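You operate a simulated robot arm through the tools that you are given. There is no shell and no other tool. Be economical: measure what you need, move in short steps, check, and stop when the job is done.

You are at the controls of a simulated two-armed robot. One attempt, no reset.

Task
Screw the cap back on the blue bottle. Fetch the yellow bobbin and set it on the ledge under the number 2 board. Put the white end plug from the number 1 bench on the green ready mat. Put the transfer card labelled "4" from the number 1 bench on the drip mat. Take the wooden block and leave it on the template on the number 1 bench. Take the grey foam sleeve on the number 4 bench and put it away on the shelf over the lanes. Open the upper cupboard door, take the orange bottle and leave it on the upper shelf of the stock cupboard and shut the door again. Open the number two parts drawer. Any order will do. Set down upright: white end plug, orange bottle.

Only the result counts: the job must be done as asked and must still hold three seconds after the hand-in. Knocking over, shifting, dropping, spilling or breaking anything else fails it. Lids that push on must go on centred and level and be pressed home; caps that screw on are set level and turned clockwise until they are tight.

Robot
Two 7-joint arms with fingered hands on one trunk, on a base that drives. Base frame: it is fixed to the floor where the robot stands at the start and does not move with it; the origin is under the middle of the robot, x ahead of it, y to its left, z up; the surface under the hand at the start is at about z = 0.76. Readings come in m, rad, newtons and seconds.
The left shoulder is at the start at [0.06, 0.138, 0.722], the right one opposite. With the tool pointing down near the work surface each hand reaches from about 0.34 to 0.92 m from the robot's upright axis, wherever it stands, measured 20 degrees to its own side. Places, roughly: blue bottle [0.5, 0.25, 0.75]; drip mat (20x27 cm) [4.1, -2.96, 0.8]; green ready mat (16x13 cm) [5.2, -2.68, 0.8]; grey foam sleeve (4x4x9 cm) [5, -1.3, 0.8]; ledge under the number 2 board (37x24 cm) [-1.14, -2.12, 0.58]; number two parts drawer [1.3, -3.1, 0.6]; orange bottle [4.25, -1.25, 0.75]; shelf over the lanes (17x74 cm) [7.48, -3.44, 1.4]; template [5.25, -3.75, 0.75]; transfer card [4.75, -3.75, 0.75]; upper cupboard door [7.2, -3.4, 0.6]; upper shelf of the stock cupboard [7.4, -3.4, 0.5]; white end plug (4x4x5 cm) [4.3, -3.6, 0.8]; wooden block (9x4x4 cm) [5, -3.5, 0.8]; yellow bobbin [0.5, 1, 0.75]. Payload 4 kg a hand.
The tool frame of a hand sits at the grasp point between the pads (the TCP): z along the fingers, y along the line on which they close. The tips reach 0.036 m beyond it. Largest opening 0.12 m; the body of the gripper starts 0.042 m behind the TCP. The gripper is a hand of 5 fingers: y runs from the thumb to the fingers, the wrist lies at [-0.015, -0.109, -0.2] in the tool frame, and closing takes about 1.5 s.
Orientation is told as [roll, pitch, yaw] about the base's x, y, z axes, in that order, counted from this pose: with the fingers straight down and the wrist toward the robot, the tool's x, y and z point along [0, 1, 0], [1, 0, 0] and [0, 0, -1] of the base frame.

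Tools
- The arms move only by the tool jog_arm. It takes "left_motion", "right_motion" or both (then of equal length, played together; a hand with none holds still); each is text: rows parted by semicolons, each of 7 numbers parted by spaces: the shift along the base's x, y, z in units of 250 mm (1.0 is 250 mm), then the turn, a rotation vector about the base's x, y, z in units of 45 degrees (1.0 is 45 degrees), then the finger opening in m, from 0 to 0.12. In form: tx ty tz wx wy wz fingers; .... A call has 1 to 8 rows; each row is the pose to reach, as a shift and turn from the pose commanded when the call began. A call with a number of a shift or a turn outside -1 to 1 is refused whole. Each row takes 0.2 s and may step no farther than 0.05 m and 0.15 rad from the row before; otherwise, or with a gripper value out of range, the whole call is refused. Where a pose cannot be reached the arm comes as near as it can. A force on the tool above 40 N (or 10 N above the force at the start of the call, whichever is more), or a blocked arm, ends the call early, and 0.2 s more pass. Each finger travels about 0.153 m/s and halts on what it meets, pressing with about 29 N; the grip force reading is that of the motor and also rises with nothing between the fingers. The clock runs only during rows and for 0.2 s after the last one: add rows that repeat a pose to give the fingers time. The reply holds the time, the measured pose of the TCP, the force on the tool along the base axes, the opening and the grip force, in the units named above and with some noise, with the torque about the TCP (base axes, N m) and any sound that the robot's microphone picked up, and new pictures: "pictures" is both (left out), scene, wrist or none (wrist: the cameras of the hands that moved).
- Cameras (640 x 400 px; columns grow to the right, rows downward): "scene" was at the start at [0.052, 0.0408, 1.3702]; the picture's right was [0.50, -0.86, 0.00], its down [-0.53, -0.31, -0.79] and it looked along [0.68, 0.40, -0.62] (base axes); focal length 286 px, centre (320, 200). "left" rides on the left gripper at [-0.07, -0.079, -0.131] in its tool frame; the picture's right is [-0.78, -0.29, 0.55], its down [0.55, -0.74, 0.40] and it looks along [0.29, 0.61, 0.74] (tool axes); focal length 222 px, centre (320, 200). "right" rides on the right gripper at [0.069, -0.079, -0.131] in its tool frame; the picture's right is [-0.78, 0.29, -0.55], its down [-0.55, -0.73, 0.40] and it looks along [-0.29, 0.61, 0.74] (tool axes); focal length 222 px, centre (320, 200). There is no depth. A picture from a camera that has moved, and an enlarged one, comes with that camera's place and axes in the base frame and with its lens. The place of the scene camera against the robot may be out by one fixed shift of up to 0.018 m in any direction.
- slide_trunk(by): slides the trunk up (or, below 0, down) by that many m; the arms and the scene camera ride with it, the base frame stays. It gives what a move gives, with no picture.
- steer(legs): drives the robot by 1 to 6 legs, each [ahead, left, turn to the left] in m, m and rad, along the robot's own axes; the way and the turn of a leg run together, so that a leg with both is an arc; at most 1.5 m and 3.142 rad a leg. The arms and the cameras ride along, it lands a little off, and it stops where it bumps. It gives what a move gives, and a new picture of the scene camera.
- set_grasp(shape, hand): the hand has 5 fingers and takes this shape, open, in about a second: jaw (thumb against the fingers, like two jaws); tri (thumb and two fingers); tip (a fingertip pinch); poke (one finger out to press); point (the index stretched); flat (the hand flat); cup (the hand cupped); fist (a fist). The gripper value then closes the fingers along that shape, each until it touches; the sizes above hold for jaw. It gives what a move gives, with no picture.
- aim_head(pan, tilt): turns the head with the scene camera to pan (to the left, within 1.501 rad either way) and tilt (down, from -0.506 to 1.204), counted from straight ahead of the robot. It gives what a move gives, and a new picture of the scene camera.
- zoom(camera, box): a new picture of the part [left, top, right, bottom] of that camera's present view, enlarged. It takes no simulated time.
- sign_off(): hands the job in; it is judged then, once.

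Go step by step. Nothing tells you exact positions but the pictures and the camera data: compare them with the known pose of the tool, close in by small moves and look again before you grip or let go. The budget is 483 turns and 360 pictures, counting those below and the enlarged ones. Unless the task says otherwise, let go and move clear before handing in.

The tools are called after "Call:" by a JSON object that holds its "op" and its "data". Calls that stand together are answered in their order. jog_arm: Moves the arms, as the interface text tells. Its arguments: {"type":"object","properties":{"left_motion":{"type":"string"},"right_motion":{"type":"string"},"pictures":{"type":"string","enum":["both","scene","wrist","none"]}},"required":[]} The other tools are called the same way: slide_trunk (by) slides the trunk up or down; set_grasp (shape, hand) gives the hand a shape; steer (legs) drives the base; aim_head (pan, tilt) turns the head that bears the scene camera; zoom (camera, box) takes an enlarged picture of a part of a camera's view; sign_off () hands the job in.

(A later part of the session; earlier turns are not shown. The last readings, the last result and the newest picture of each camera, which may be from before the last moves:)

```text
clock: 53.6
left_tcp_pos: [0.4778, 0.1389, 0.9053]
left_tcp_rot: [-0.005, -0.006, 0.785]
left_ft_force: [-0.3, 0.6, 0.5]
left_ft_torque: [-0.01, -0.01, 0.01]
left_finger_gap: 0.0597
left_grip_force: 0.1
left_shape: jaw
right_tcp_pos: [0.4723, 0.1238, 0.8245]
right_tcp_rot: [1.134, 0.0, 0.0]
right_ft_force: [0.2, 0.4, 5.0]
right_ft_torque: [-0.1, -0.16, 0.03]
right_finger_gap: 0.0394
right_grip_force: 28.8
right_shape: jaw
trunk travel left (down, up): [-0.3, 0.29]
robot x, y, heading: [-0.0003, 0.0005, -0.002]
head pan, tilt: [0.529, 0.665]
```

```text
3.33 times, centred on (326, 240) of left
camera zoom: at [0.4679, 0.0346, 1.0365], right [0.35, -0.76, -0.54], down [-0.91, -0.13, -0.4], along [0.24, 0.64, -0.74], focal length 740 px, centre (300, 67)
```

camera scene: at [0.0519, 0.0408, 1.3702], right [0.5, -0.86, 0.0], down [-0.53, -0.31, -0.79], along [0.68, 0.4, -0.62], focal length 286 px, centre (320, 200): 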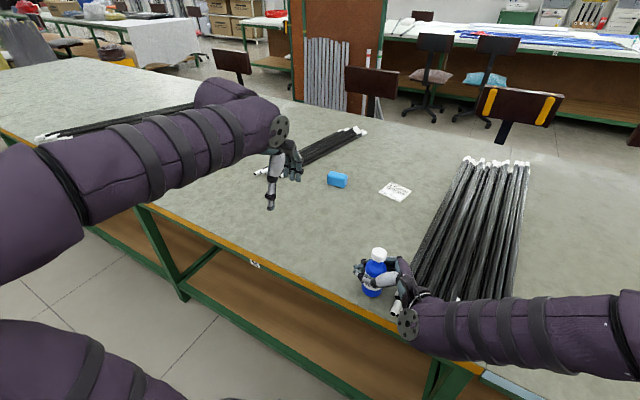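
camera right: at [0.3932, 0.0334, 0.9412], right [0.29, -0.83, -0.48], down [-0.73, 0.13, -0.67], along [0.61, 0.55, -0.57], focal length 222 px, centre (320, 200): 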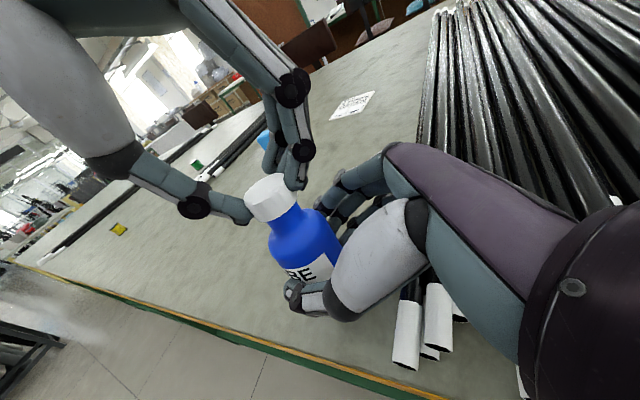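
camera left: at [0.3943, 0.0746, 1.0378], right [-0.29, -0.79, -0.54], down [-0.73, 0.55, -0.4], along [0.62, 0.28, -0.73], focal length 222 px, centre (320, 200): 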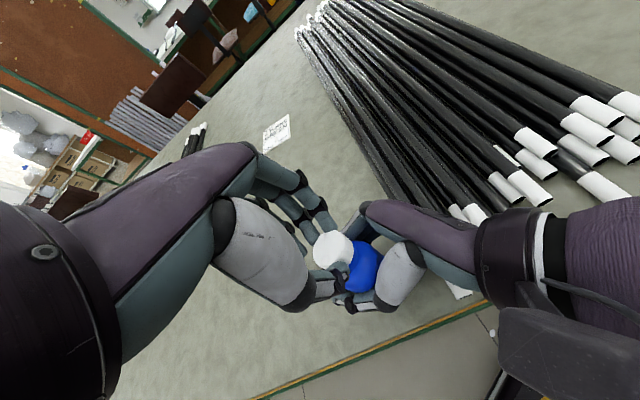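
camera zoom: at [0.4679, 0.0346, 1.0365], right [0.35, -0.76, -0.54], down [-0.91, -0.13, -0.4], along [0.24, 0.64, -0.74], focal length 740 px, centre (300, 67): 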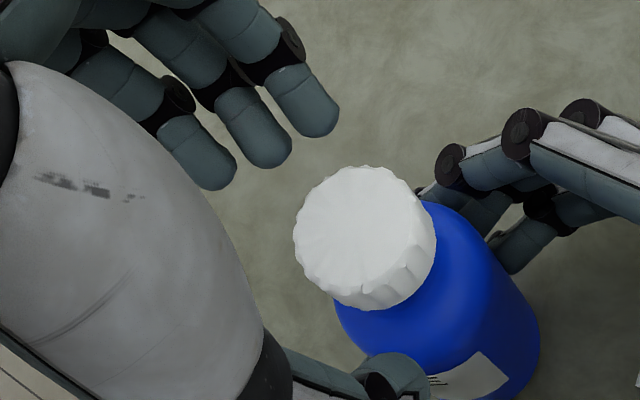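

Another cycle: grip and turn -90°.

Call:
{"op": "jog_arm", "data": {"left_motion": "0 0 -.006 0 0 0 .05;0 0 -.006 0 0 0 .03;0 0 -.006 0 0 0 .01;0 0 -.006 0 0 0 .01;0 0 -.006 0 0 0 .01", "pictures": "none"}}

Call:
{"op": "jog_arm", "data": {"left_motion": "0 0 -.001 0 0 -.167 .01;0 0 -.002 0 0 -.333 .01;0 0 -.003 0 0 -.5 .01;0 0 -.004 0 0 -.667 .01;0 0 -.005 0 0 -.833 .01;0 0 -.005 0 0 -1 .01", "pictures": "none"}}

Call:
{"op": "jog_arm", "data": {"left_motion": "0 0 -.001 0 0 -.167 .01;0 0 -.002 0 0 -.333 .01;0 0 -.003 0 0 -.5 .01;0 0 -.004 0 0 -.667 .01;0 0 -.005 0 0 -.833 .01;0 0 -.005 0 0 -1 .01", "pictures": "none"}}

Call:
{"op": "zoom", "data": {"camera": "right", "box": [220, 140, 380, 340]}}

```text
clock: 54.8
left_tcp_pos: [0.4754, 0.1386, 0.9037]
left_tcp_rot: [-0.006, -0.005, 0.783]
left_ft_force: [-1.6, 0.2, -0.8]
left_ft_torque: [0.01, 0.07, 0.0]
left_finger_gap: 0.0204
left_grip_force: 28.5
left_shape: jaw
right_tcp_pos: [0.4742, 0.1244, 0.8225]
right_tcp_rot: [1.135, 0.0, 0.001]
right_ft_force: [1.7, 0.6, 4.2]
right_ft_torque: [-0.12, -0.11, 0.0]
right_finger_gap: 0.0392
right_grip_force: 28.7
right_shape: jaw
trunk travel left (down, up): [-0.3, 0.29]
robot x, y, heading: [0.0027, -0.0012, -0.001]
head pan, tilt: [0.529, 0.665]
```

```text
clock: 56.2
left_tcp_pos: [0.4745, 0.1401, 0.9022]
left_tcp_rot: [-0.004, -0.005, -0.003]
left_ft_force: [2.6, 1.6, 0.8]
left_ft_torque: [0.05, 0.05, 0.06]
left_finger_gap: 0.0201
left_grip_force: 29.0
left_shape: jaw
right_tcp_pos: [0.4741, 0.1238, 0.8227]
right_tcp_rot: [1.135, -0.001, 0.0]
right_ft_force: [-1.5, -1.1, 4.8]
right_ft_torque: [-0.02, -0.22, 0.05]
right_finger_gap: 0.0392
right_grip_force: 29.5
right_shape: jaw
trunk travel left (down, up): [-0.3, 0.29]
robot x, y, heading: [-0.0003, -0.0021, -0.003]
head pan, tilt: [0.529, 0.665]
```

```text
clock: 57.6
left_tcp_pos: [0.477, 0.1398, 0.9021]
left_tcp_rot: [-0.005, -0.007, -0.788]
left_ft_force: [5.2, -0.2, 0.3]
left_ft_torque: [-0.02, -0.08, 0.1]
left_finger_gap: 0.0201
left_grip_force: 28.8
left_shape: jaw
right_tcp_pos: [0.4737, 0.1225, 0.823]
right_tcp_rot: [1.136, -0.001, 0.002]
right_ft_force: [-5.7, 1.5, 5.5]
right_ft_torque: [-0.04, -0.37, 0.06]
right_finger_gap: 0.0399
right_grip_force: 29.4
right_shape: jaw
trunk travel left (down, up): [-0.3, 0.29]
robot x, y, heading: [-0.0, -0.0036, -0.003]
head pan, tilt: [0.529, 0.665]
```

```text
2.00 times, centred on (300, 240) of right
camera zoom: at [0.3934, 0.0334, 0.9411], right [0.29, -0.83, -0.48], down [-0.73, 0.13, -0.67], along [0.61, 0.55, -0.57], focal length 444 px, centre (360, 120)
```

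zoom: 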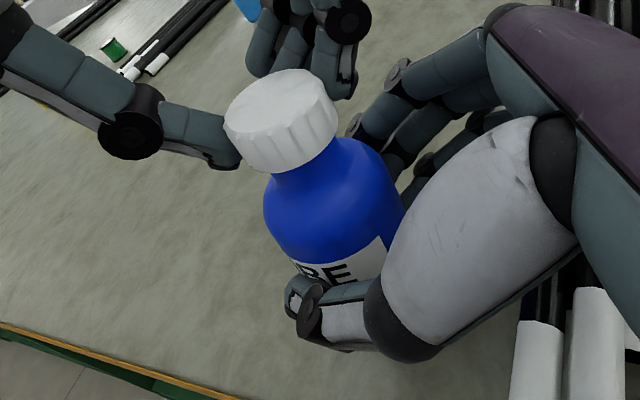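

The cap is clearly threading down. Another full ratchet cycle.

Call:
{"op": "jog_arm", "data": {"left_motion": "0 0 0 0 0 0 .03;0 0 0 0 0 0 .05;0 0 0 0 0 .167 .06;0 0 0 0 0 .333 .06;0 0 0 0 0 .5 .06;0 0 0 0 0 .667 .06;0 0 0 0 0 .833 .06;0 0 0 0 0 1 .06", "pictures": "none"}}

Call:
{"op": "jog_arm", "data": {"left_motion": "0 0 0 0 0 .167 .06;0 0 0 0 0 .333 .06;0 0 0 0 0 .5 .06;0 0 0 0 0 .667 .06;0 0 0 0 0 .833 .06;0 0 0 0 0 1 .06;0 0 0 0 0 1 .06", "pictures": "none"}}

Call:
{"op": "jog_arm", "data": {"left_motion": "0 0 0 0 0 0 .05;0 0 0 0 0 0 .03;0 0 0 0 0 0 .01;0 0 0 0 0 0 .01;0 0 0 0 0 0 .01", "pictures": "none"}}

Call:
{"op": "jog_arm", "data": {"left_motion": "0 0 -.001 0 0 -.167 .01;0 0 -.002 0 0 -.333 .01;0 0 -.003 0 0 -.5 .01;0 0 -.004 0 0 -.667 .01;0 0 -.005 0 0 -.833 .01;0 0 -.005 0 0 -1 .01", "pictures": "none"}}

Call:
{"op": "jog_arm", "data": {"left_motion": "0 0 -.001 0 0 -.167 .01;0 0 -.002 0 0 -.333 .01;0 0 -.003 0 0 -.5 .01;0 0 -.004 0 0 -.667 .01;0 0 -.005 0 0 -.833 .01;0 0 -.005 0 0 -1 .01", "pictures": "none"}}

Call:
{"op": "zoom", "data": {"camera": "right", "box": [220, 140, 380, 340]}}

```text
clock: 59.4
left_tcp_pos: [0.4768, 0.1403, 0.9021]
left_tcp_rot: [-0.005, -0.005, -0.002]
left_ft_force: [-0.5, 0.3, -0.5]
left_ft_torque: [-0.01, -0.04, -0.01]
left_finger_gap: 0.0598
left_grip_force: 0.1
left_shape: jaw
right_tcp_pos: [0.4738, 0.1236, 0.8231]
right_tcp_rot: [1.136, -0.001, 0.0]
right_ft_force: [0.5, 0.7, 5.6]
right_ft_torque: [-0.03, -0.2, -0.02]
right_finger_gap: 0.0391
right_grip_force: 28.8
right_shape: jaw
trunk travel left (down, up): [-0.3, 0.29]
robot x, y, heading: [0.0011, -0.0022, 0.002]
head pan, tilt: [0.529, 0.665]
```

```text
clock: 61.0
left_tcp_pos: [0.4759, 0.1411, 0.9019]
left_tcp_rot: [-0.006, -0.006, 0.786]
left_ft_force: [0.1, -0.3, -0.4]
left_ft_torque: [0.02, -0.02, 0.0]
left_finger_gap: 0.0597
left_grip_force: 0.1
left_shape: jaw
right_tcp_pos: [0.4752, 0.1222, 0.8226]
right_tcp_rot: [1.135, 0.001, 0.002]
right_ft_force: [0.0, 1.5, 5.7]
right_ft_torque: [-0.03, -0.16, 0.04]
right_finger_gap: 0.039
right_grip_force: 29.5
right_shape: jaw
trunk travel left (down, up): [-0.3, 0.29]
robot x, y, heading: [0.0019, 0.0016, -0.0]
head pan, tilt: [0.529, 0.665]
```

```text
clock: 62.2
left_tcp_pos: [0.4756, 0.14, 0.9021]
left_tcp_rot: [-0.005, -0.007, 0.784]
left_ft_force: [-1.9, -1.9, 1.3]
left_ft_torque: [-0.02, 0.04, 0.01]
left_finger_gap: 0.0124
left_grip_force: 28.7
left_shape: jaw
right_tcp_pos: [0.474, 0.1242, 0.8221]
right_tcp_rot: [1.135, -0.001, 0.0]
right_ft_force: [2.4, 3.3, 1.0]
right_ft_torque: [-0.25, -0.01, 0.01]
right_finger_gap: 0.038
right_grip_force: 29.2
right_shape: jaw
trunk travel left (down, up): [-0.3, 0.29]
robot x, y, heading: [0.0014, -0.0002, 0.001]
head pan, tilt: [0.529, 0.665]
```

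```text
clock: 63.6
left_tcp_pos: [0.4754, 0.1396, 0.9019]
left_tcp_rot: [-0.004, -0.005, -0.003]
left_ft_force: [1.6, 1.1, 5.7]
left_ft_torque: [0.05, -0.12, 0.19]
left_finger_gap: 0.011
left_grip_force: 30.1
left_shape: jaw
right_tcp_pos: [0.4733, 0.1229, 0.8218]
right_tcp_rot: [1.133, 0.001, 0.002]
right_ft_force: [-0.3, -2.7, 2.1]
right_ft_torque: [-0.08, 0.04, -0.1]
right_finger_gap: 0.0383
right_grip_force: 28.8
right_shape: jaw
trunk travel left (down, up): [-0.3, 0.29]
robot x, y, heading: [-0.0004, -0.0053, 0.0]
head pan, tilt: [0.529, 0.665]
```

```text
clock: 65.0
left_tcp_pos: [0.4757, 0.1384, 0.8997]
left_tcp_rot: [-0.005, -0.006, -0.788]
left_ft_force: [0.7, 1.1, 2.1]
left_ft_torque: [0.02, -0.02, -0.01]
left_finger_gap: 0.0063
left_grip_force: 29.0
left_shape: jaw
right_tcp_pos: [0.4743, 0.1241, 0.8232]
right_tcp_rot: [1.135, -0.001, -0.001]
right_ft_force: [-1.0, -2.3, 9.1]
right_ft_torque: [0.14, -0.03, 0.04]
right_finger_gap: 0.0381
right_grip_force: 29.1
right_shape: jaw
trunk travel left (down, up): [-0.3, 0.29]
robot x, y, heading: [0.0014, 0.0008, -0.002]
head pan, tilt: [0.529, 0.665]
```

```text
2.00 times, centred on (300, 240) of right
camera zoom: at [0.3939, 0.033, 0.9413], right [0.29, -0.83, -0.48], down [-0.73, 0.13, -0.67], along [0.61, 0.55, -0.57], focal length 444 px, centre (360, 120)
```

zoom: 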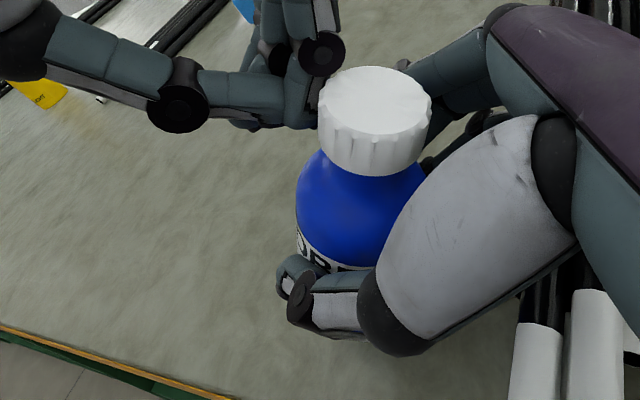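

The left fingers slipped off the cap and the bottle shifted into the right palm. I'll open the left hand, raise it clear, then release the right hand and look.

Call:
{"op": "jog_arm", "data": {"left_motion": "0 0 0 0 0 0 .03;0 0 0 0 0 0 .06;0 0 .1 0 0 0.1 .08;0 0 .25 0 0 .2 .08;0 .1 .4 0 0 .3 .08;0 .25 .4 0 0 .4 .08;0 .4 .4 0 0 .5 .08;0 .55 .4 0 0 .6 .08", "pictures": "none"}}

Call:
{"op": "jog_arm", "data": {"left_motion": "0 .15 0 0 0 .1 .08;0 .3 0 0 0 .2 .08;0 .3 0 0 0 .3 .08;0 .3 0 0 0 .4 .08;0 .3 0 0 0 .4 .08;0 .3 0 0 0 .4 .08;0 .3 0 0 0 .4 .08", "right_motion": "0 0 0 0 0 0 .045;0 0 0 0 0 0 .055;0 0 0 0 0 0 .065;0 0 0 0 0 0 .08;0 0 0 0 0 0 .1;0 0 0 0 0 0 .1;0 0 0 0 0 0 .1"}}

Call:
{"op": "zoom", "data": {"camera": "scene", "box": [310, 200, 470, 300]}}

```text
clock: 66.8
left_tcp_pos: [0.4748, 0.2785, 1.0013]
left_tcp_rot: [-0.005, -0.006, -0.314]
left_ft_force: [0.9, -0.1, 0.1]
left_ft_torque: [0.03, 0.01, 0.0]
left_finger_gap: 0.0797
left_grip_force: 0.0
left_shape: jaw
right_tcp_pos: [0.4741, 0.1233, 0.8216]
right_tcp_rot: [1.135, -0.002, 0.001]
right_ft_force: [1.6, 1.1, 9.0]
right_ft_torque: [0.15, -0.09, 0.01]
right_finger_gap: 0.0369
right_grip_force: 29.2
right_shape: jaw
trunk travel left (down, up): [-0.3, 0.29]
robot x, y, heading: [0.0018, 0.0008, -0.001]
head pan, tilt: [0.529, 0.665]
```

```text
clock: 68.4
left_tcp_pos: [0.4758, 0.3511, 1.0005]
left_tcp_rot: [-0.004, -0.005, -0.001]
left_ft_force: [0.0, 0.4, 0.3]
left_ft_torque: [0.02, 0.02, 0.02]
left_finger_gap: 0.0796
left_grip_force: 0.0
left_shape: jaw
right_tcp_pos: [0.4746, 0.1236, 0.8227]
right_tcp_rot: [1.133, 0.0, 0.0]
right_ft_force: [0.4, -0.1, 1.0]
right_ft_torque: [-0.01, -0.03, 0.01]
right_finger_gap: 0.0995
right_grip_force: 0.0
right_shape: jaw
trunk travel left (down, up): [-0.3, 0.29]
robot x, y, heading: [0.0017, -0.0012, -0.003]
head pan, tilt: [0.529, 0.665]
camera scene: at [0.0521, 0.0408, 1.3702], right [0.5, -0.86, 0.0], down [-0.53, -0.31, -0.79], along [0.68, 0.4, -0.62], focal length 286 px, centre (320, 200)
camera right: at [0.3941, 0.0331, 0.9408], right [0.29, -0.83, -0.48], down [-0.73, 0.13, -0.67], along [0.61, 0.55, -0.57], focal length 222 px, centre (320, 200)
camera left: at [0.3957, 0.2837, 1.1305], right [-0.29, -0.79, -0.54], down [-0.73, 0.55, -0.4], along [0.62, 0.28, -0.74], focal length 222 px, centre (320, 200)
```

scene: 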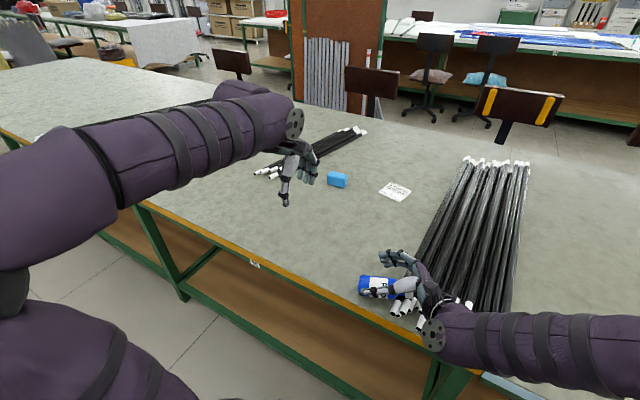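
right: 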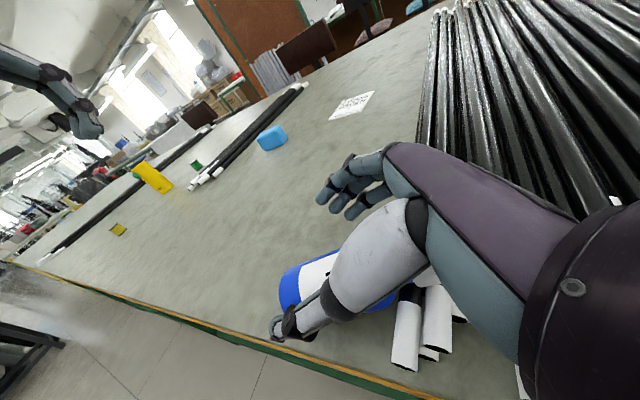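
left: 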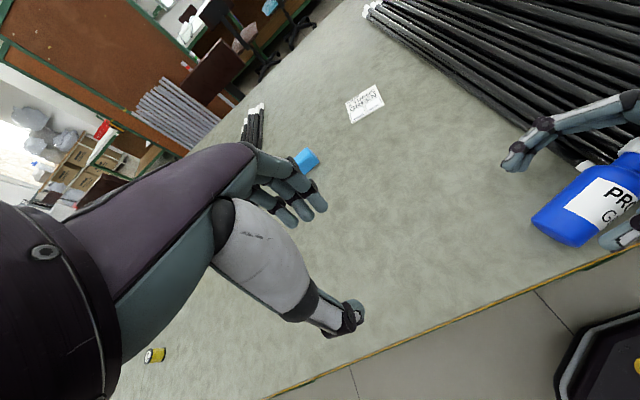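

```text
4.00 times, centred on (390, 250) of scene
camera zoom: at [0.0521, 0.0408, 1.3702], right [0.5, -0.86, 0.0], down [-0.53, -0.31, -0.79], along [0.68, 0.4, -0.62], focal length 1144 px, centre (40, 0)
```

zoom: 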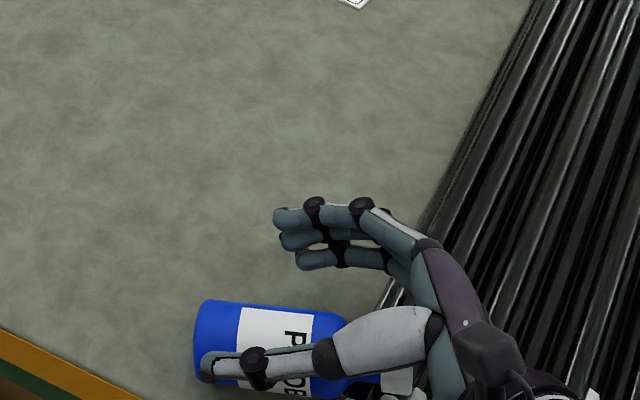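

The bottle has tipped onto its side, base toward +y and cap toward the rods. I'll lift the right hand straight up and away so it doesn't roll, then stand the bottle up with the left hand.

Call:
{"op": "jog_arm", "data": {"right_motion": "0 0 .06 0 0 0 .12;0 0 .2 0 0 0 .12;0 0 .38 0 0 0 .12;0 -.15 .5 0 0 0 .12;0 -.33 .5 0 0 0 .12;0 -.5 .5 0 0 0 .12;0 -.65 .5 0 0 0 .12;0 -.8 .5 0 0 0 .12"}}

Call:
{"op": "zoom", "data": {"camera": "scene", "box": [310, 220, 470, 320]}}

Call:
{"op": "zoom", "data": {"camera": "left", "box": [480, 100, 640, 260]}}

```text
clock: 70.2
left_tcp_pos: [0.4752, 0.3533, 0.9992]
left_tcp_rot: [-0.005, -0.007, 0.0]
left_ft_force: [-1.3, 0.3, 0.6]
left_ft_torque: [0.01, -0.03, -0.01]
left_finger_gap: 0.0798
left_grip_force: 0.0
left_shape: jaw
right_tcp_pos: [0.4742, -0.076, 0.949]
right_tcp_rot: [1.133, 0.001, 0.001]
right_ft_force: [1.2, 0.7, 0.4]
right_ft_torque: [0.01, -0.01, 0.02]
right_finger_gap: 0.1195
right_grip_force: 0.2
right_shape: jaw
trunk travel left (down, up): [-0.3, 0.29]
robot x, y, heading: [-0.0003, 0.0022, -0.002]
head pan, tilt: [0.529, 0.665]
camera scene: at [0.052, 0.0407, 1.3702], right [0.5, -0.86, 0.0], down [-0.53, -0.31, -0.79], along [0.68, 0.4, -0.62], focal length 286 px, centre (320, 200)
camera right: at [0.3939, -0.1664, 1.0667], right [0.29, -0.83, -0.48], down [-0.74, 0.13, -0.66], along [0.61, 0.55, -0.57], focal length 222 px, centre (320, 200)
```

scene: 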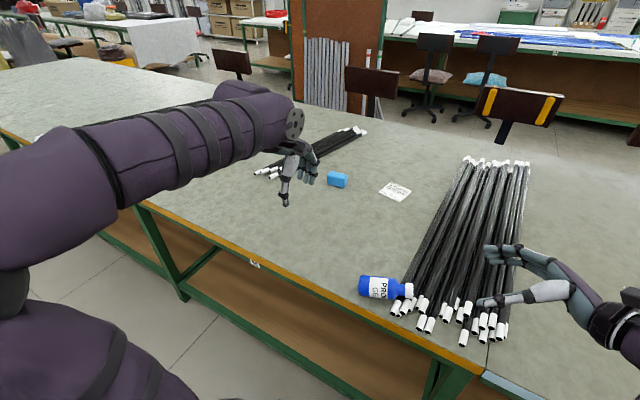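
right: 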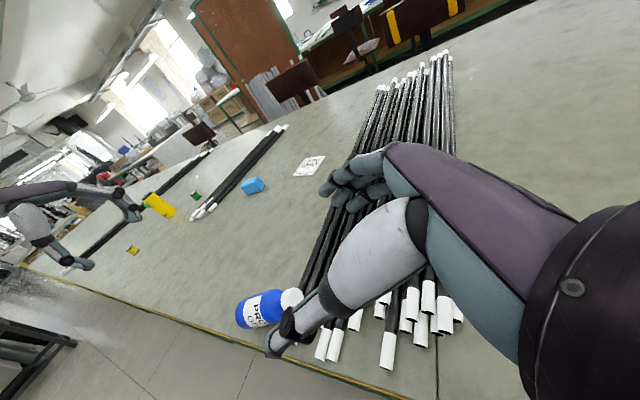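

```text
4.00 times, centred on (390, 270) of scene
camera zoom: at [0.052, 0.0407, 1.3702], right [0.5, -0.86, 0.0], down [-0.53, -0.31, -0.79], along [0.68, 0.4, -0.62], focal length 1144 px, centre (40, -80)
```

zoom: 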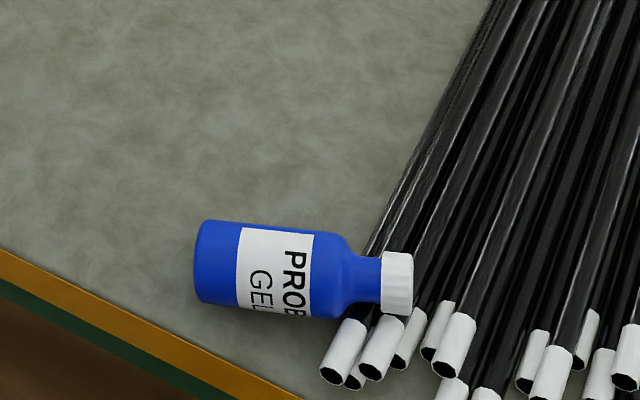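

```text
2.50 times, centred on (560, 180) of left
camera zoom: at [0.3956, 0.2837, 1.1306], right [-0.29, -0.79, -0.54], down [-0.73, 0.55, -0.4], along [0.62, 0.28, -0.74], focal length 555 px, centre (-280, 250)
```

zoom: 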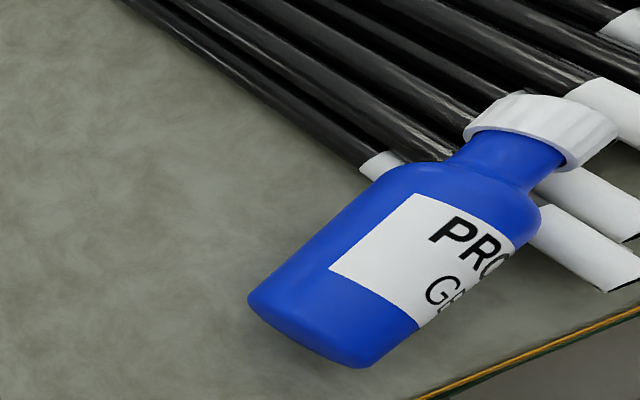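

The bottle is lying stable with its neck on the rods. I'll move the left hand above its body, aligned across its axis and tilted slightly, and move the right hand away while bringing its fingers back to pointing down.

Call:
{"op": "jog_arm", "data": {"left_motion": "-.01 -.13 0 .06 .01 .05 .11;-.02 -.26 -.03 .13 .02 .11 .11;-.03 -.4 -.09 .19 .03 .16 .11;-.04 -.53 -.16 .25 .04 .22 .11;-.05 -.66 -.24 .32 .05 .27 .11;-.06 -.8 -.32 .38 .06 .33 .11;-.06 -.93 -.4 .446 .066 .382 .11;-.06 -.93 -.4 .446 .066 .382 .11", "right_motion": "0 -.15 0 -.1 0 0 .12;0 -.3 0 -.2 0 0 .12;0 -.45 .05 -.3 0 0 .12;0 -.6 .1 -.45 0 0 .12;0 -.75 .15 -.6 0 0 .12;0 -.8 .2 -.75 0 0 .12;0 -.8 .2 -.9 0 0 .12;0 -.8 .2 -1 0 0 .12"}}

Call:
{"op": "zoom", "data": {"camera": "left", "box": [220, 160, 420, 360]}}

```text
clock: 72.0
left_tcp_pos: [0.4612, 0.1184, 0.8986]
left_tcp_rot: [0.348, -0.005, 0.3]
left_ft_force: [-0.3, -1.0, -0.5]
left_ft_torque: [-0.03, 0.01, 0.02]
left_finger_gap: 0.11
left_grip_force: 0.1
left_shape: jaw
right_tcp_pos: [0.4739, -0.2771, 0.9979]
right_tcp_rot: [0.347, 0.0, 0.001]
right_ft_force: [-0.4, 0.5, 0.5]
right_ft_torque: [-0.02, 0.02, 0.0]
right_finger_gap: 0.1198
right_grip_force: 0.0
right_shape: jaw
trunk travel left (down, up): [-0.3, 0.29]
robot x, y, heading: [0.0001, 0.0003, -0.003]
head pan, tilt: [0.529, 0.665]
camera scene: at [0.0521, 0.0408, 1.3702], right [0.5, -0.86, 0.0], down [-0.53, -0.31, -0.79], along [0.68, 0.4, -0.62], focal length 286 px, centre (320, 200)
camera right: at [0.3938, -0.2563, 1.1448], right [0.29, -0.92, 0.25], down [-0.73, -0.38, -0.56], along [0.61, -0.02, -0.79], focal length 222 px, centre (320, 200)
camera left: at [0.4169, -0.0094, 0.9977], right [-0.11, -0.61, -0.78], down [-0.89, 0.41, -0.19], along [0.43, 0.68, -0.59], focal length 222 px, centre (320, 200)
```

scene: 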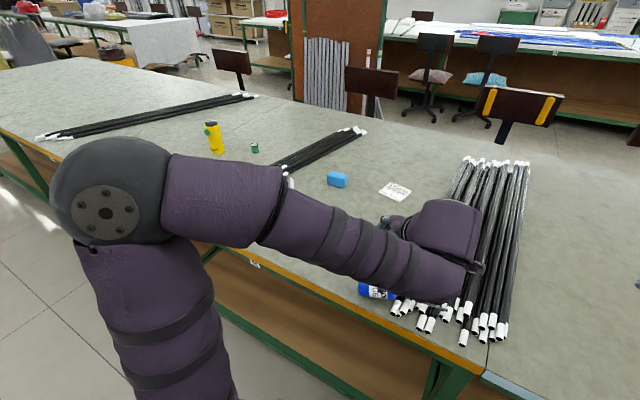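
right: 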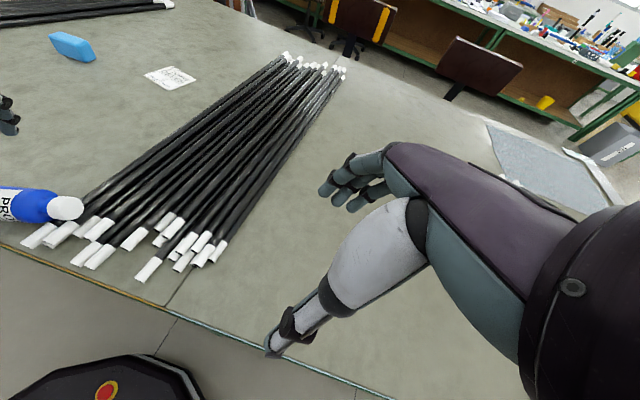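
left: 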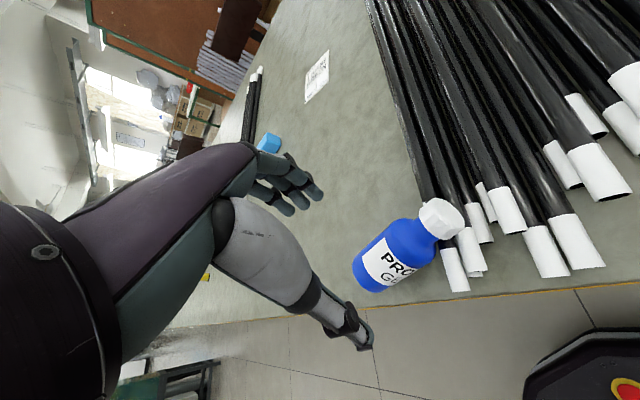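

```text
2.00 times, centred on (320, 260) of left
camera zoom: at [0.4169, -0.0094, 0.9977], right [-0.11, -0.61, -0.78], down [-0.89, 0.41, -0.19], along [0.43, 0.68, -0.59], focal length 444 px, centre (320, 80)
```

zoom: 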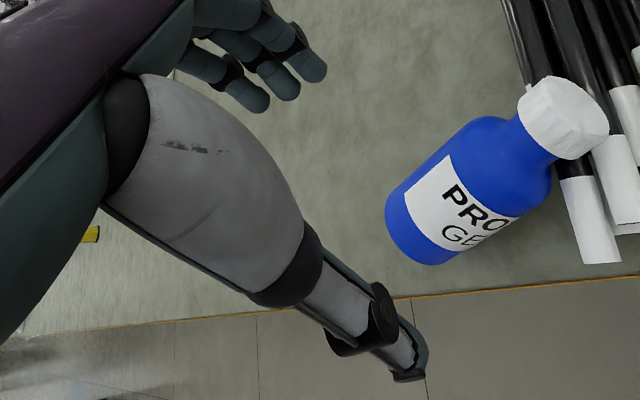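

Call:
{"op": "jog_arm", "data": {"left_motion": "-.011 .026 -.13 0 0 0 .11;-.011 .026 -.26 0 0 0 .11;-.011 .026 -.32 0 0 0 .11;-.011 .026 -.384 0 0 0 .11;-.011 .026 -.384 0 0 0 .11", "pictures": "wrist"}}

Call:
{"op": "zoom", "data": {"camera": "left", "box": [220, 160, 420, 360]}}

```text
clock: 73.2
left_tcp_pos: [0.459, 0.1263, 0.8035]
left_tcp_rot: [0.347, -0.004, 0.299]
left_ft_force: [0.1, -0.2, -0.4]
left_ft_torque: [-0.01, -0.03, 0.02]
left_finger_gap: 0.1099
left_grip_force: 0.0
left_shape: jaw
right_tcp_pos: [0.4737, -0.2767, 0.9971]
right_tcp_rot: [0.35, 0.002, 0.001]
right_ft_force: [0.0, 0.1, 0.4]
right_ft_torque: [0.0, 0.05, 0.0]
right_finger_gap: 0.12
right_grip_force: 0.1
right_shape: jaw
trunk travel left (down, up): [-0.3, 0.29]
robot x, y, heading: [0.0014, -0.0, -0.003]
head pan, tilt: [0.529, 0.665]
camera left: at [0.4145, -0.0025, 0.9015], right [-0.11, -0.61, -0.78], down [-0.89, 0.41, -0.19], along [0.43, 0.68, -0.59], focal length 222 px, centre (320, 200)
```

left: 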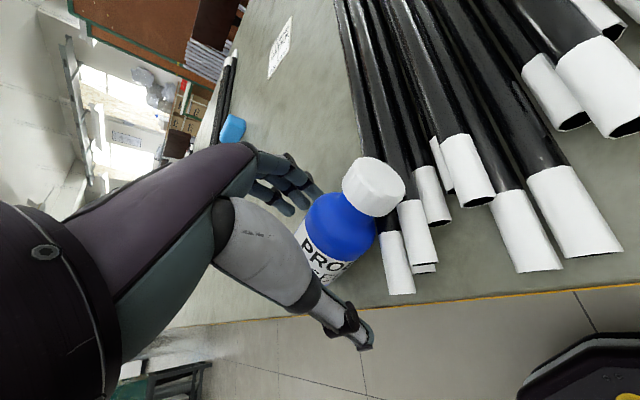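

```text
2.00 times, centred on (320, 260) of left
camera zoom: at [0.4145, -0.0025, 0.9015], right [-0.11, -0.61, -0.78], down [-0.89, 0.41, -0.19], along [0.43, 0.68, -0.59], focal length 444 px, centre (320, 80)
```

zoom: 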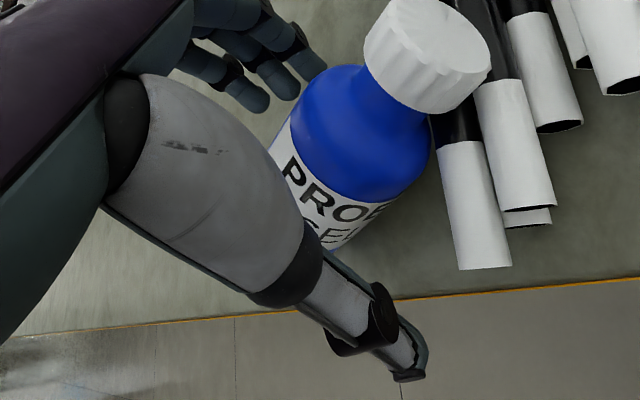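

Call:
{"op": "jog_arm", "data": {"left_motion": "0 0 0 0 0 0 .09;0 0 0 0 0 0 .075;0 0 0 0 0 0 .06;0 0 0 0 0 0 .05;0 0 0 0 0 0 .04;0 0 0 0 0 0 .03;0 0 0 0 0 0 .02", "pictures": "wrist"}}

Call:
{"op": "zoom", "data": {"camera": "scene", "box": [310, 220, 470, 320]}}

```text
clock: 74.8
left_tcp_pos: [0.4588, 0.1267, 0.8027]
left_tcp_rot: [0.346, -0.004, 0.3]
left_ft_force: [-0.3, 0.7, 0.3]
left_ft_torque: [0.01, 0.01, 0.0]
left_finger_gap: 0.0352
left_grip_force: 29.3
left_shape: jaw
right_tcp_pos: [0.4745, -0.2766, 0.9971]
right_tcp_rot: [0.348, -0.001, 0.0]
right_ft_force: [1.1, 0.4, 0.4]
right_ft_torque: [0.01, -0.02, -0.02]
right_finger_gap: 0.1197
right_grip_force: 0.0
right_shape: jaw
trunk travel left (down, up): [-0.3, 0.29]
robot x, y, heading: [-0.0022, 0.0038, 0.0]
head pan, tilt: [0.529, 0.665]
camera left: at [0.4146, -0.0026, 0.9018], right [-0.11, -0.61, -0.78], down [-0.89, 0.41, -0.19], along [0.43, 0.68, -0.59], focal length 222 px, centre (320, 200)
```

left: 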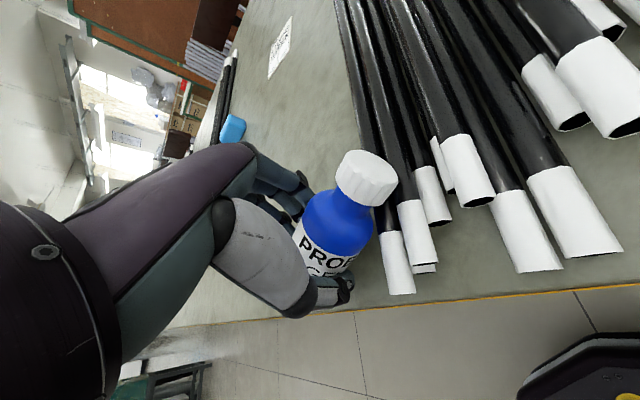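

```text
4.00 times, centred on (390, 270) of scene
camera zoom: at [0.0521, 0.0407, 1.3702], right [0.5, -0.86, 0.0], down [-0.53, -0.31, -0.79], along [0.68, 0.4, -0.62], focal length 1144 px, centre (40, -80)
```

zoom: 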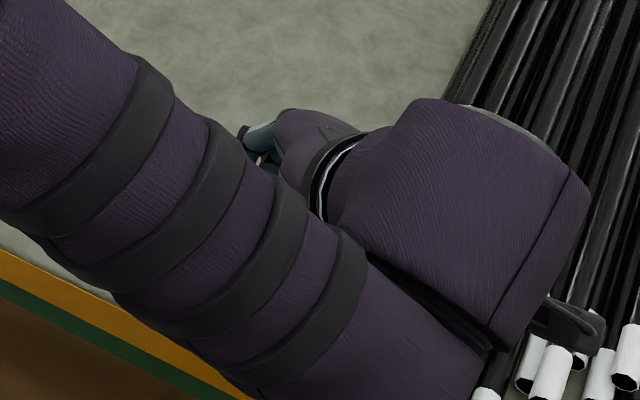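

The bottle is gripped. I'll lift it, then rotate it upright about the grip axis in two 45° steps.

Call:
{"op": "jog_arm", "data": {"left_motion": "0 0 .12 0 0 0 .015;0 0 .25 0 0 0 .015;0 .05 .4 0 0 0 .015;0 .15 .5 0 0 0 .015;0 .25 .5 0 0 0 .015;0 .3 .5 0 0 0 .015", "pictures": "none"}}

Call:
{"op": "jog_arm", "data": {"left_motion": "0 0 0 -.16 -.049 0 .015;0 0 0 -.32 -.097 0 .015;0 0 0 -.48 -.146 0 .015;0 0 0 -.64 -.195 0 .015;0 0 0 -.8 -.243 0 .015;0 0 0 -.956 -.292 0 .015;0 0 0 -.956 -.292 0 .015"}}

```text
clock: 76.2
left_tcp_pos: [0.4568, 0.2023, 0.9287]
left_tcp_rot: [0.348, -0.006, 0.299]
left_ft_force: [0.0, 0.5, -1.6]
left_ft_torque: [0.01, -0.01, 0.0]
left_finger_gap: 0.0349
left_grip_force: 29.3
left_shape: jaw
right_tcp_pos: [0.4731, -0.2757, 0.9973]
right_tcp_rot: [0.35, 0.0, 0.0]
right_ft_force: [-0.6, 0.2, 0.0]
right_ft_torque: [-0.02, -0.03, 0.0]
right_finger_gap: 0.1199
right_grip_force: 0.0
right_shape: jaw
trunk travel left (down, up): [-0.3, 0.29]
robot x, y, heading: [-0.0007, -0.0011, 0.002]
head pan, tilt: [0.529, 0.665]
```

```text
clock: 77.8
left_tcp_pos: [0.4579, 0.2018, 0.9297]
left_tcp_rot: [-0.441, -0.002, 0.301]
left_ft_force: [0.9, -0.4, -1.1]
left_ft_torque: [0.04, 0.0, 0.01]
left_finger_gap: 0.035
left_grip_force: 28.7
left_shape: jaw
right_tcp_pos: [0.4743, -0.2756, 0.9981]
right_tcp_rot: [0.351, 0.0, 0.0]
right_ft_force: [-0.1, -0.6, -0.3]
right_ft_torque: [-0.03, -0.02, -0.02]
right_finger_gap: 0.1202
right_grip_force: 0.1
right_shape: jaw
trunk travel left (down, up): [-0.3, 0.29]
robot x, y, heading: [-0.001, 0.0012, -0.002]
head pan, tilt: [0.529, 0.665]
camera scene: at [0.052, 0.0408, 1.3702], right [0.5, -0.86, 0.0], down [-0.53, -0.31, -0.79], along [0.68, 0.4, -0.62], focal length 286 px, centre (320, 200)
camera left: at [0.3845, 0.1709, 1.076], right [0.0, -0.99, -0.16], down [-0.8, 0.09, -0.59], along [0.6, 0.13, -0.79], focal length 222 px, centre (320, 200)
```

scene: 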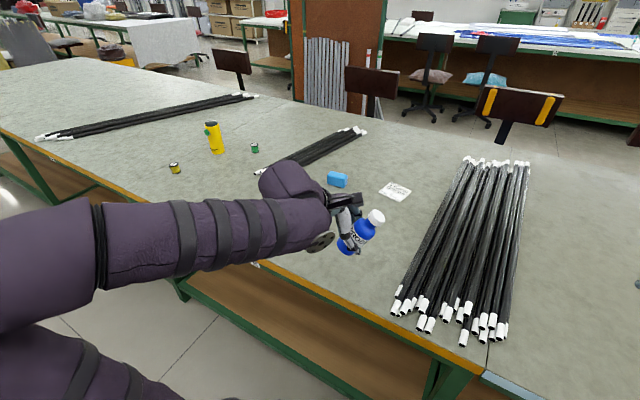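
left: 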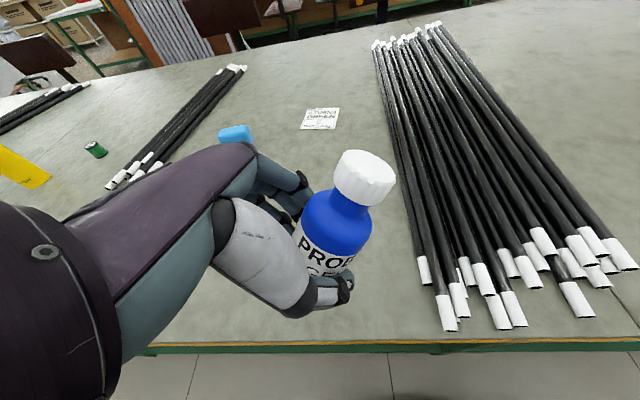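

Call:
{"op": "jog_arm", "data": {"left_motion": "0 0 0 -.16 -.049 0 .015;0 0 0 -.32 -.097 0 .015;0 0 0 -.48 -.146 0 .015;0 0 0 -.64 -.195 0 .015;0 0 0 -.8 -.243 0 .015;0 0 0 -.956 -.292 0 .015;0 0 0 -.956 -.292 0 .015"}}

Call:
{"op": "zoom", "data": {"camera": "scene", "box": [300, 170, 428, 270]}}

```text
clock: 79.4
left_tcp_pos: [0.4593, 0.2016, 0.9289]
left_tcp_rot: [-1.225, 0.003, 0.301]
left_ft_force: [0.3, -0.1, -0.5]
left_ft_torque: [0.01, -0.01, 0.01]
left_finger_gap: 0.0349
left_grip_force: 29.1
left_shape: jaw
right_tcp_pos: [0.4749, -0.2774, 0.9974]
right_tcp_rot: [0.35, 0.001, -0.001]
right_ft_force: [0.0, -0.4, 0.1]
right_ft_torque: [-0.01, 0.02, -0.01]
right_finger_gap: 0.1198
right_grip_force: 0.0
right_shape: jaw
trunk travel left (down, up): [-0.3, 0.29]
robot x, y, heading: [-0.0028, -0.0022, 0.002]
head pan, tilt: [0.529, 0.665]
camera scene: at [0.0521, 0.0409, 1.3702], right [0.5, -0.86, 0.0], down [-0.53, -0.31, -0.79], along [0.68, 0.4, -0.62], focal length 286 px, centre (320, 200)
camera left: at [0.3532, 0.2732, 1.0379], right [-0.04, -0.83, 0.55], down [-0.65, -0.4, -0.65], along [0.76, -0.39, -0.52], focal length 222 px, centre (320, 200)
```

scene: 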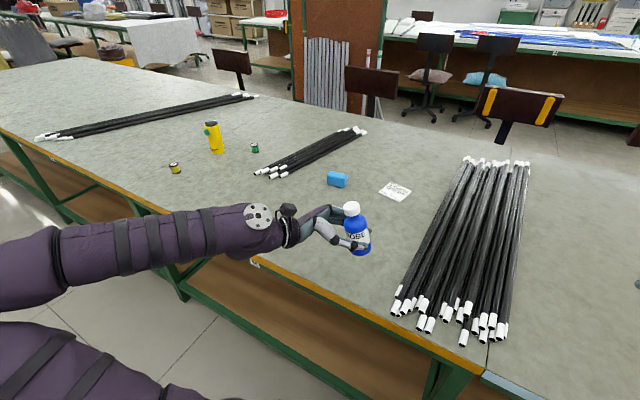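
left: 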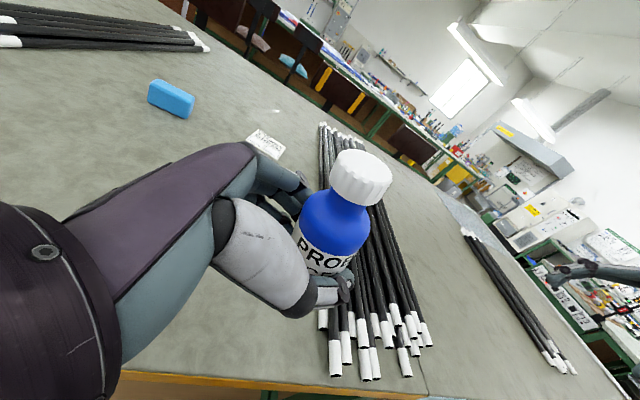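

```text
4.00 times, centred on (364, 220) of scene
camera zoom: at [0.0521, 0.0409, 1.3702], right [0.5, -0.86, 0.0], down [-0.53, -0.31, -0.79], along [0.68, 0.4, -0.62], focal length 1144 px, centre (144, 120)
```

zoom: 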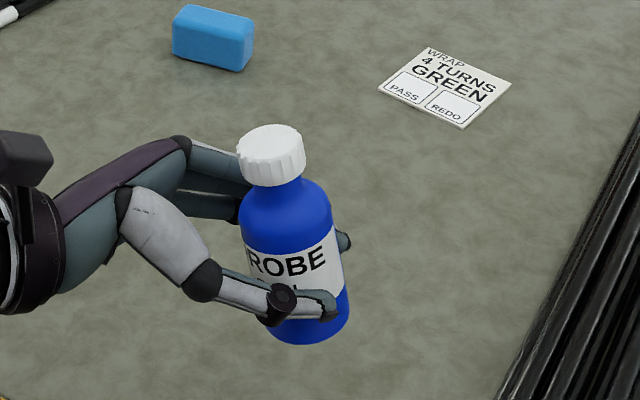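

The bottle leans about 15° past vertical, because its cap end had been propped on the rods. I'll rotate back about 15°, shift it away from the table edge, and look again.

Call:
{"op": "jog_arm", "data": {"left_motion": ".05 0 0 .16 .049 0 .015;.1 0 0 .318 .097 0 .015;.15 0 0 .318 .097 0 .015;.15 0 0 .318 .097 0 .015", "pictures": "none"}}

Call:
{"op": "zoom", "data": {"camera": "scene", "box": [300, 170, 428, 270]}}

Call:
{"op": "zoom", "data": {"camera": "right", "box": [0, 0, 320, 200]}}

```text
clock: 80.4
left_tcp_pos: [0.4943, 0.2004, 0.9281]
left_tcp_rot: [-0.962, 0.002, 0.3]
left_ft_force: [0.8, -0.1, -1.5]
left_ft_torque: [0.03, -0.01, -0.02]
left_finger_gap: 0.0349
left_grip_force: 28.8
left_shape: jaw
right_tcp_pos: [0.4736, -0.2762, 0.9983]
right_tcp_rot: [0.349, 0.001, 0.0]
right_ft_force: [-0.4, 0.7, -0.2]
right_ft_torque: [-0.01, -0.02, 0.02]
right_finger_gap: 0.1199
right_grip_force: 0.1
right_shape: jaw
trunk travel left (down, up): [-0.3, 0.29]
robot x, y, heading: [0.0046, 0.0012, -0.002]
head pan, tilt: [0.529, 0.665]
```

```text
4.00 times, centred on (364, 220) of scene
camera zoom: at [0.0522, 0.0409, 1.3702], right [0.5, -0.86, 0.0], down [-0.53, -0.31, -0.79], along [0.68, 0.4, -0.62], focal length 1144 px, centre (144, 120)
```

zoom: 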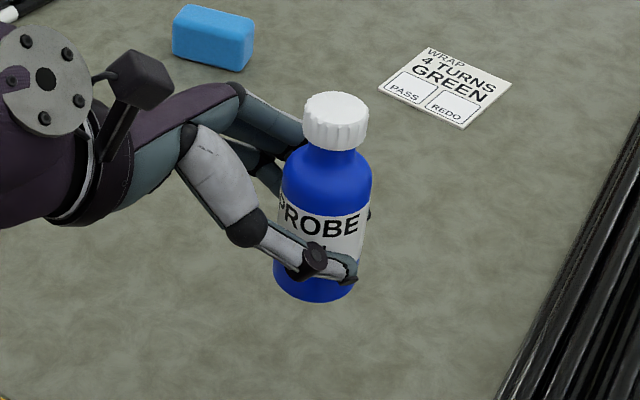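

```text
2.00 times, centred on (160, 100) of right
camera zoom: at [0.3938, -0.2563, 1.1448], right [0.29, -0.92, 0.25], down [-0.73, -0.38, -0.56], along [0.61, -0.02, -0.79], focal length 444 px, centre (640, 400)
```

zoom: 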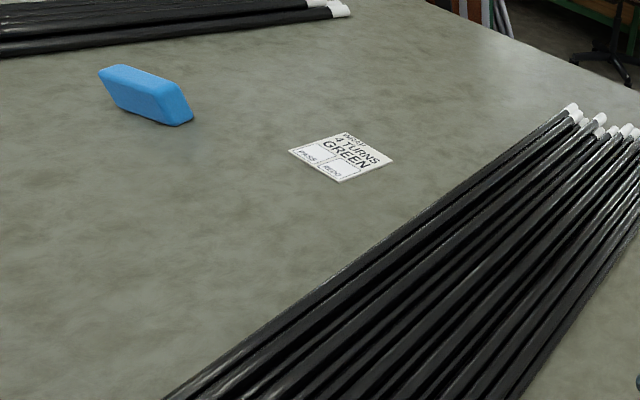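

The bottle is vertical now. I'll lower it to the table in fine steps, watching force.

Call:
{"op": "jog_arm", "data": {"left_motion": "0 0 -.15 0 0 0 .015;0 0 -.25 0 0 0 .015;0 0 -.3 0 0 0 .015;0 0 -.32 0 0 0 .015;0 0 -.34 0 0 0 .015;0 0 -.36 0 0 0 .015;0 0 -.36 0 0 0 .015", "pictures": "none"}}

Call:
{"op": "zoom", "data": {"camera": "scene", "box": [300, 190, 428, 290]}}

```text
clock: 82.0
left_tcp_pos: [0.4959, 0.2006, 0.8373]
left_tcp_rot: [-0.962, 0.002, 0.301]
left_ft_force: [-0.4, 0.1, -0.4]
left_ft_torque: [-0.04, 0.0, 0.01]
left_finger_gap: 0.0347
left_grip_force: 29.1
left_shape: jaw
right_tcp_pos: [0.4749, -0.2768, 0.9974]
right_tcp_rot: [0.349, 0.001, 0.001]
right_ft_force: [-0.1, 0.1, -0.7]
right_ft_torque: [0.02, -0.03, -0.01]
right_finger_gap: 0.1196
right_grip_force: 0.2
right_shape: jaw
trunk travel left (down, up): [-0.3, 0.29]
robot x, y, heading: [-0.0012, 0.0021, -0.0]
head pan, tilt: [0.529, 0.665]
```

```text
4.00 times, centred on (364, 240) of scene
camera zoom: at [0.0521, 0.0408, 1.3702], right [0.5, -0.86, 0.0], down [-0.53, -0.31, -0.79], along [0.68, 0.4, -0.62], focal length 1144 px, centre (144, 40)
```

zoom: 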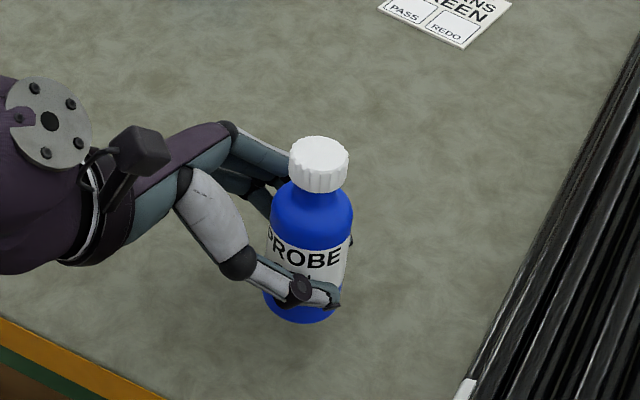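

Call:
{"op": "jog_arm", "data": {"left_motion": "0 0 -.016 0 0 0 .015;0 0 -.032 0 0 0 .015;0 0 -.048 0 0 0 .015;0 0 -.06 0 0 0 .015;0 0 -.07 0 0 0 .015;0 0 -.08 0 0 0 .015;0 0 -.08 0 0 0 .015", "pictures": "none"}}

Call:
{"op": "zoom", "data": {"camera": "scene", "box": [300, 190, 428, 290]}}

```text
clock: 83.6
left_tcp_pos: [0.4957, 0.2025, 0.8189]
left_tcp_rot: [-0.962, 0.003, 0.302]
left_ft_force: [0.1, -0.5, -1.9]
left_ft_torque: [0.01, 0.0, 0.01]
left_finger_gap: 0.035
left_grip_force: 28.7
left_shape: jaw
right_tcp_pos: [0.4733, -0.2762, 0.9987]
right_tcp_rot: [0.349, 0.0, -0.001]
right_ft_force: [-0.5, -0.9, 1.1]
right_ft_torque: [0.01, -0.03, 0.03]
right_finger_gap: 0.1196
right_grip_force: 0.0
right_shape: jaw
trunk travel left (down, up): [-0.3, 0.29]
robot x, y, heading: [0.0002, 0.0042, 0.001]
head pan, tilt: [0.529, 0.665]
```

```text
4.00 times, centred on (364, 240) of scene
camera zoom: at [0.0521, 0.0408, 1.3702], right [0.5, -0.86, 0.0], down [-0.53, -0.31, -0.79], along [0.68, 0.4, -0.62], focal length 1144 px, centre (144, 40)
```

zoom: 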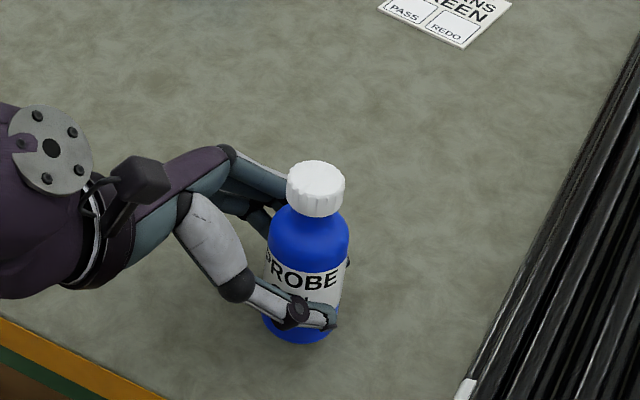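

Call:
{"op": "jog_arm", "data": {"left_motion": "0 0 -.008 0 0 0 .015;0 0 -.016 0 0 0 .015;0 0 -.024 0 0 0 .015;0 0 -.032 0 0 0 .015;0 0 -.04 0 0 0 .015;0 0 -.048 0 0 0 .015;0 0 -.048 0 0 0 .015", "pictures": "none"}}

Call:
{"op": "zoom", "data": {"camera": "scene", "box": [300, 190, 428, 290]}}

```text
clock: 85.2
left_tcp_pos: [0.4959, 0.2024, 0.807]
left_tcp_rot: [-0.965, 0.0, 0.305]
left_ft_force: [0.1, 0.7, 3.9]
left_ft_torque: [-0.06, -0.1, 0.0]
left_finger_gap: 0.0349
left_grip_force: 28.4
left_shape: jaw
right_tcp_pos: [0.4735, -0.2759, 0.9979]
right_tcp_rot: [0.349, 0.001, -0.001]
right_ft_force: [0.0, 0.5, -0.1]
right_ft_torque: [0.0, 0.0, 0.0]
right_finger_gap: 0.1195
right_grip_force: 0.0
right_shape: jaw
trunk travel left (down, up): [-0.3, 0.29]
robot x, y, heading: [-0.0007, -0.0003, 0.001]
head pan, tilt: [0.529, 0.665]
```

```text
4.00 times, centred on (364, 240) of scene
camera zoom: at [0.0518, 0.0407, 1.3703], right [0.5, -0.86, 0.0], down [-0.53, -0.31, -0.79], along [0.68, 0.4, -0.62], focal length 1144 px, centre (144, 40)
```

zoom: 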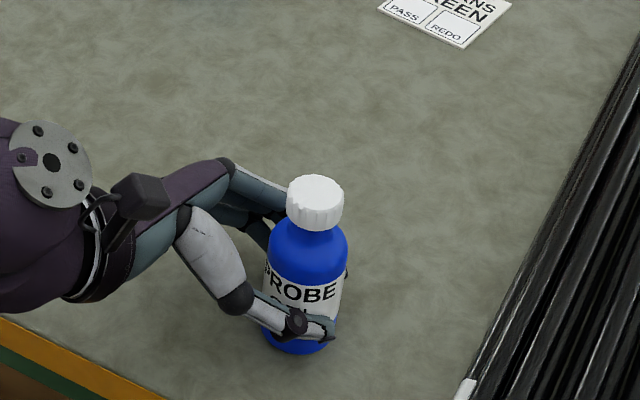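

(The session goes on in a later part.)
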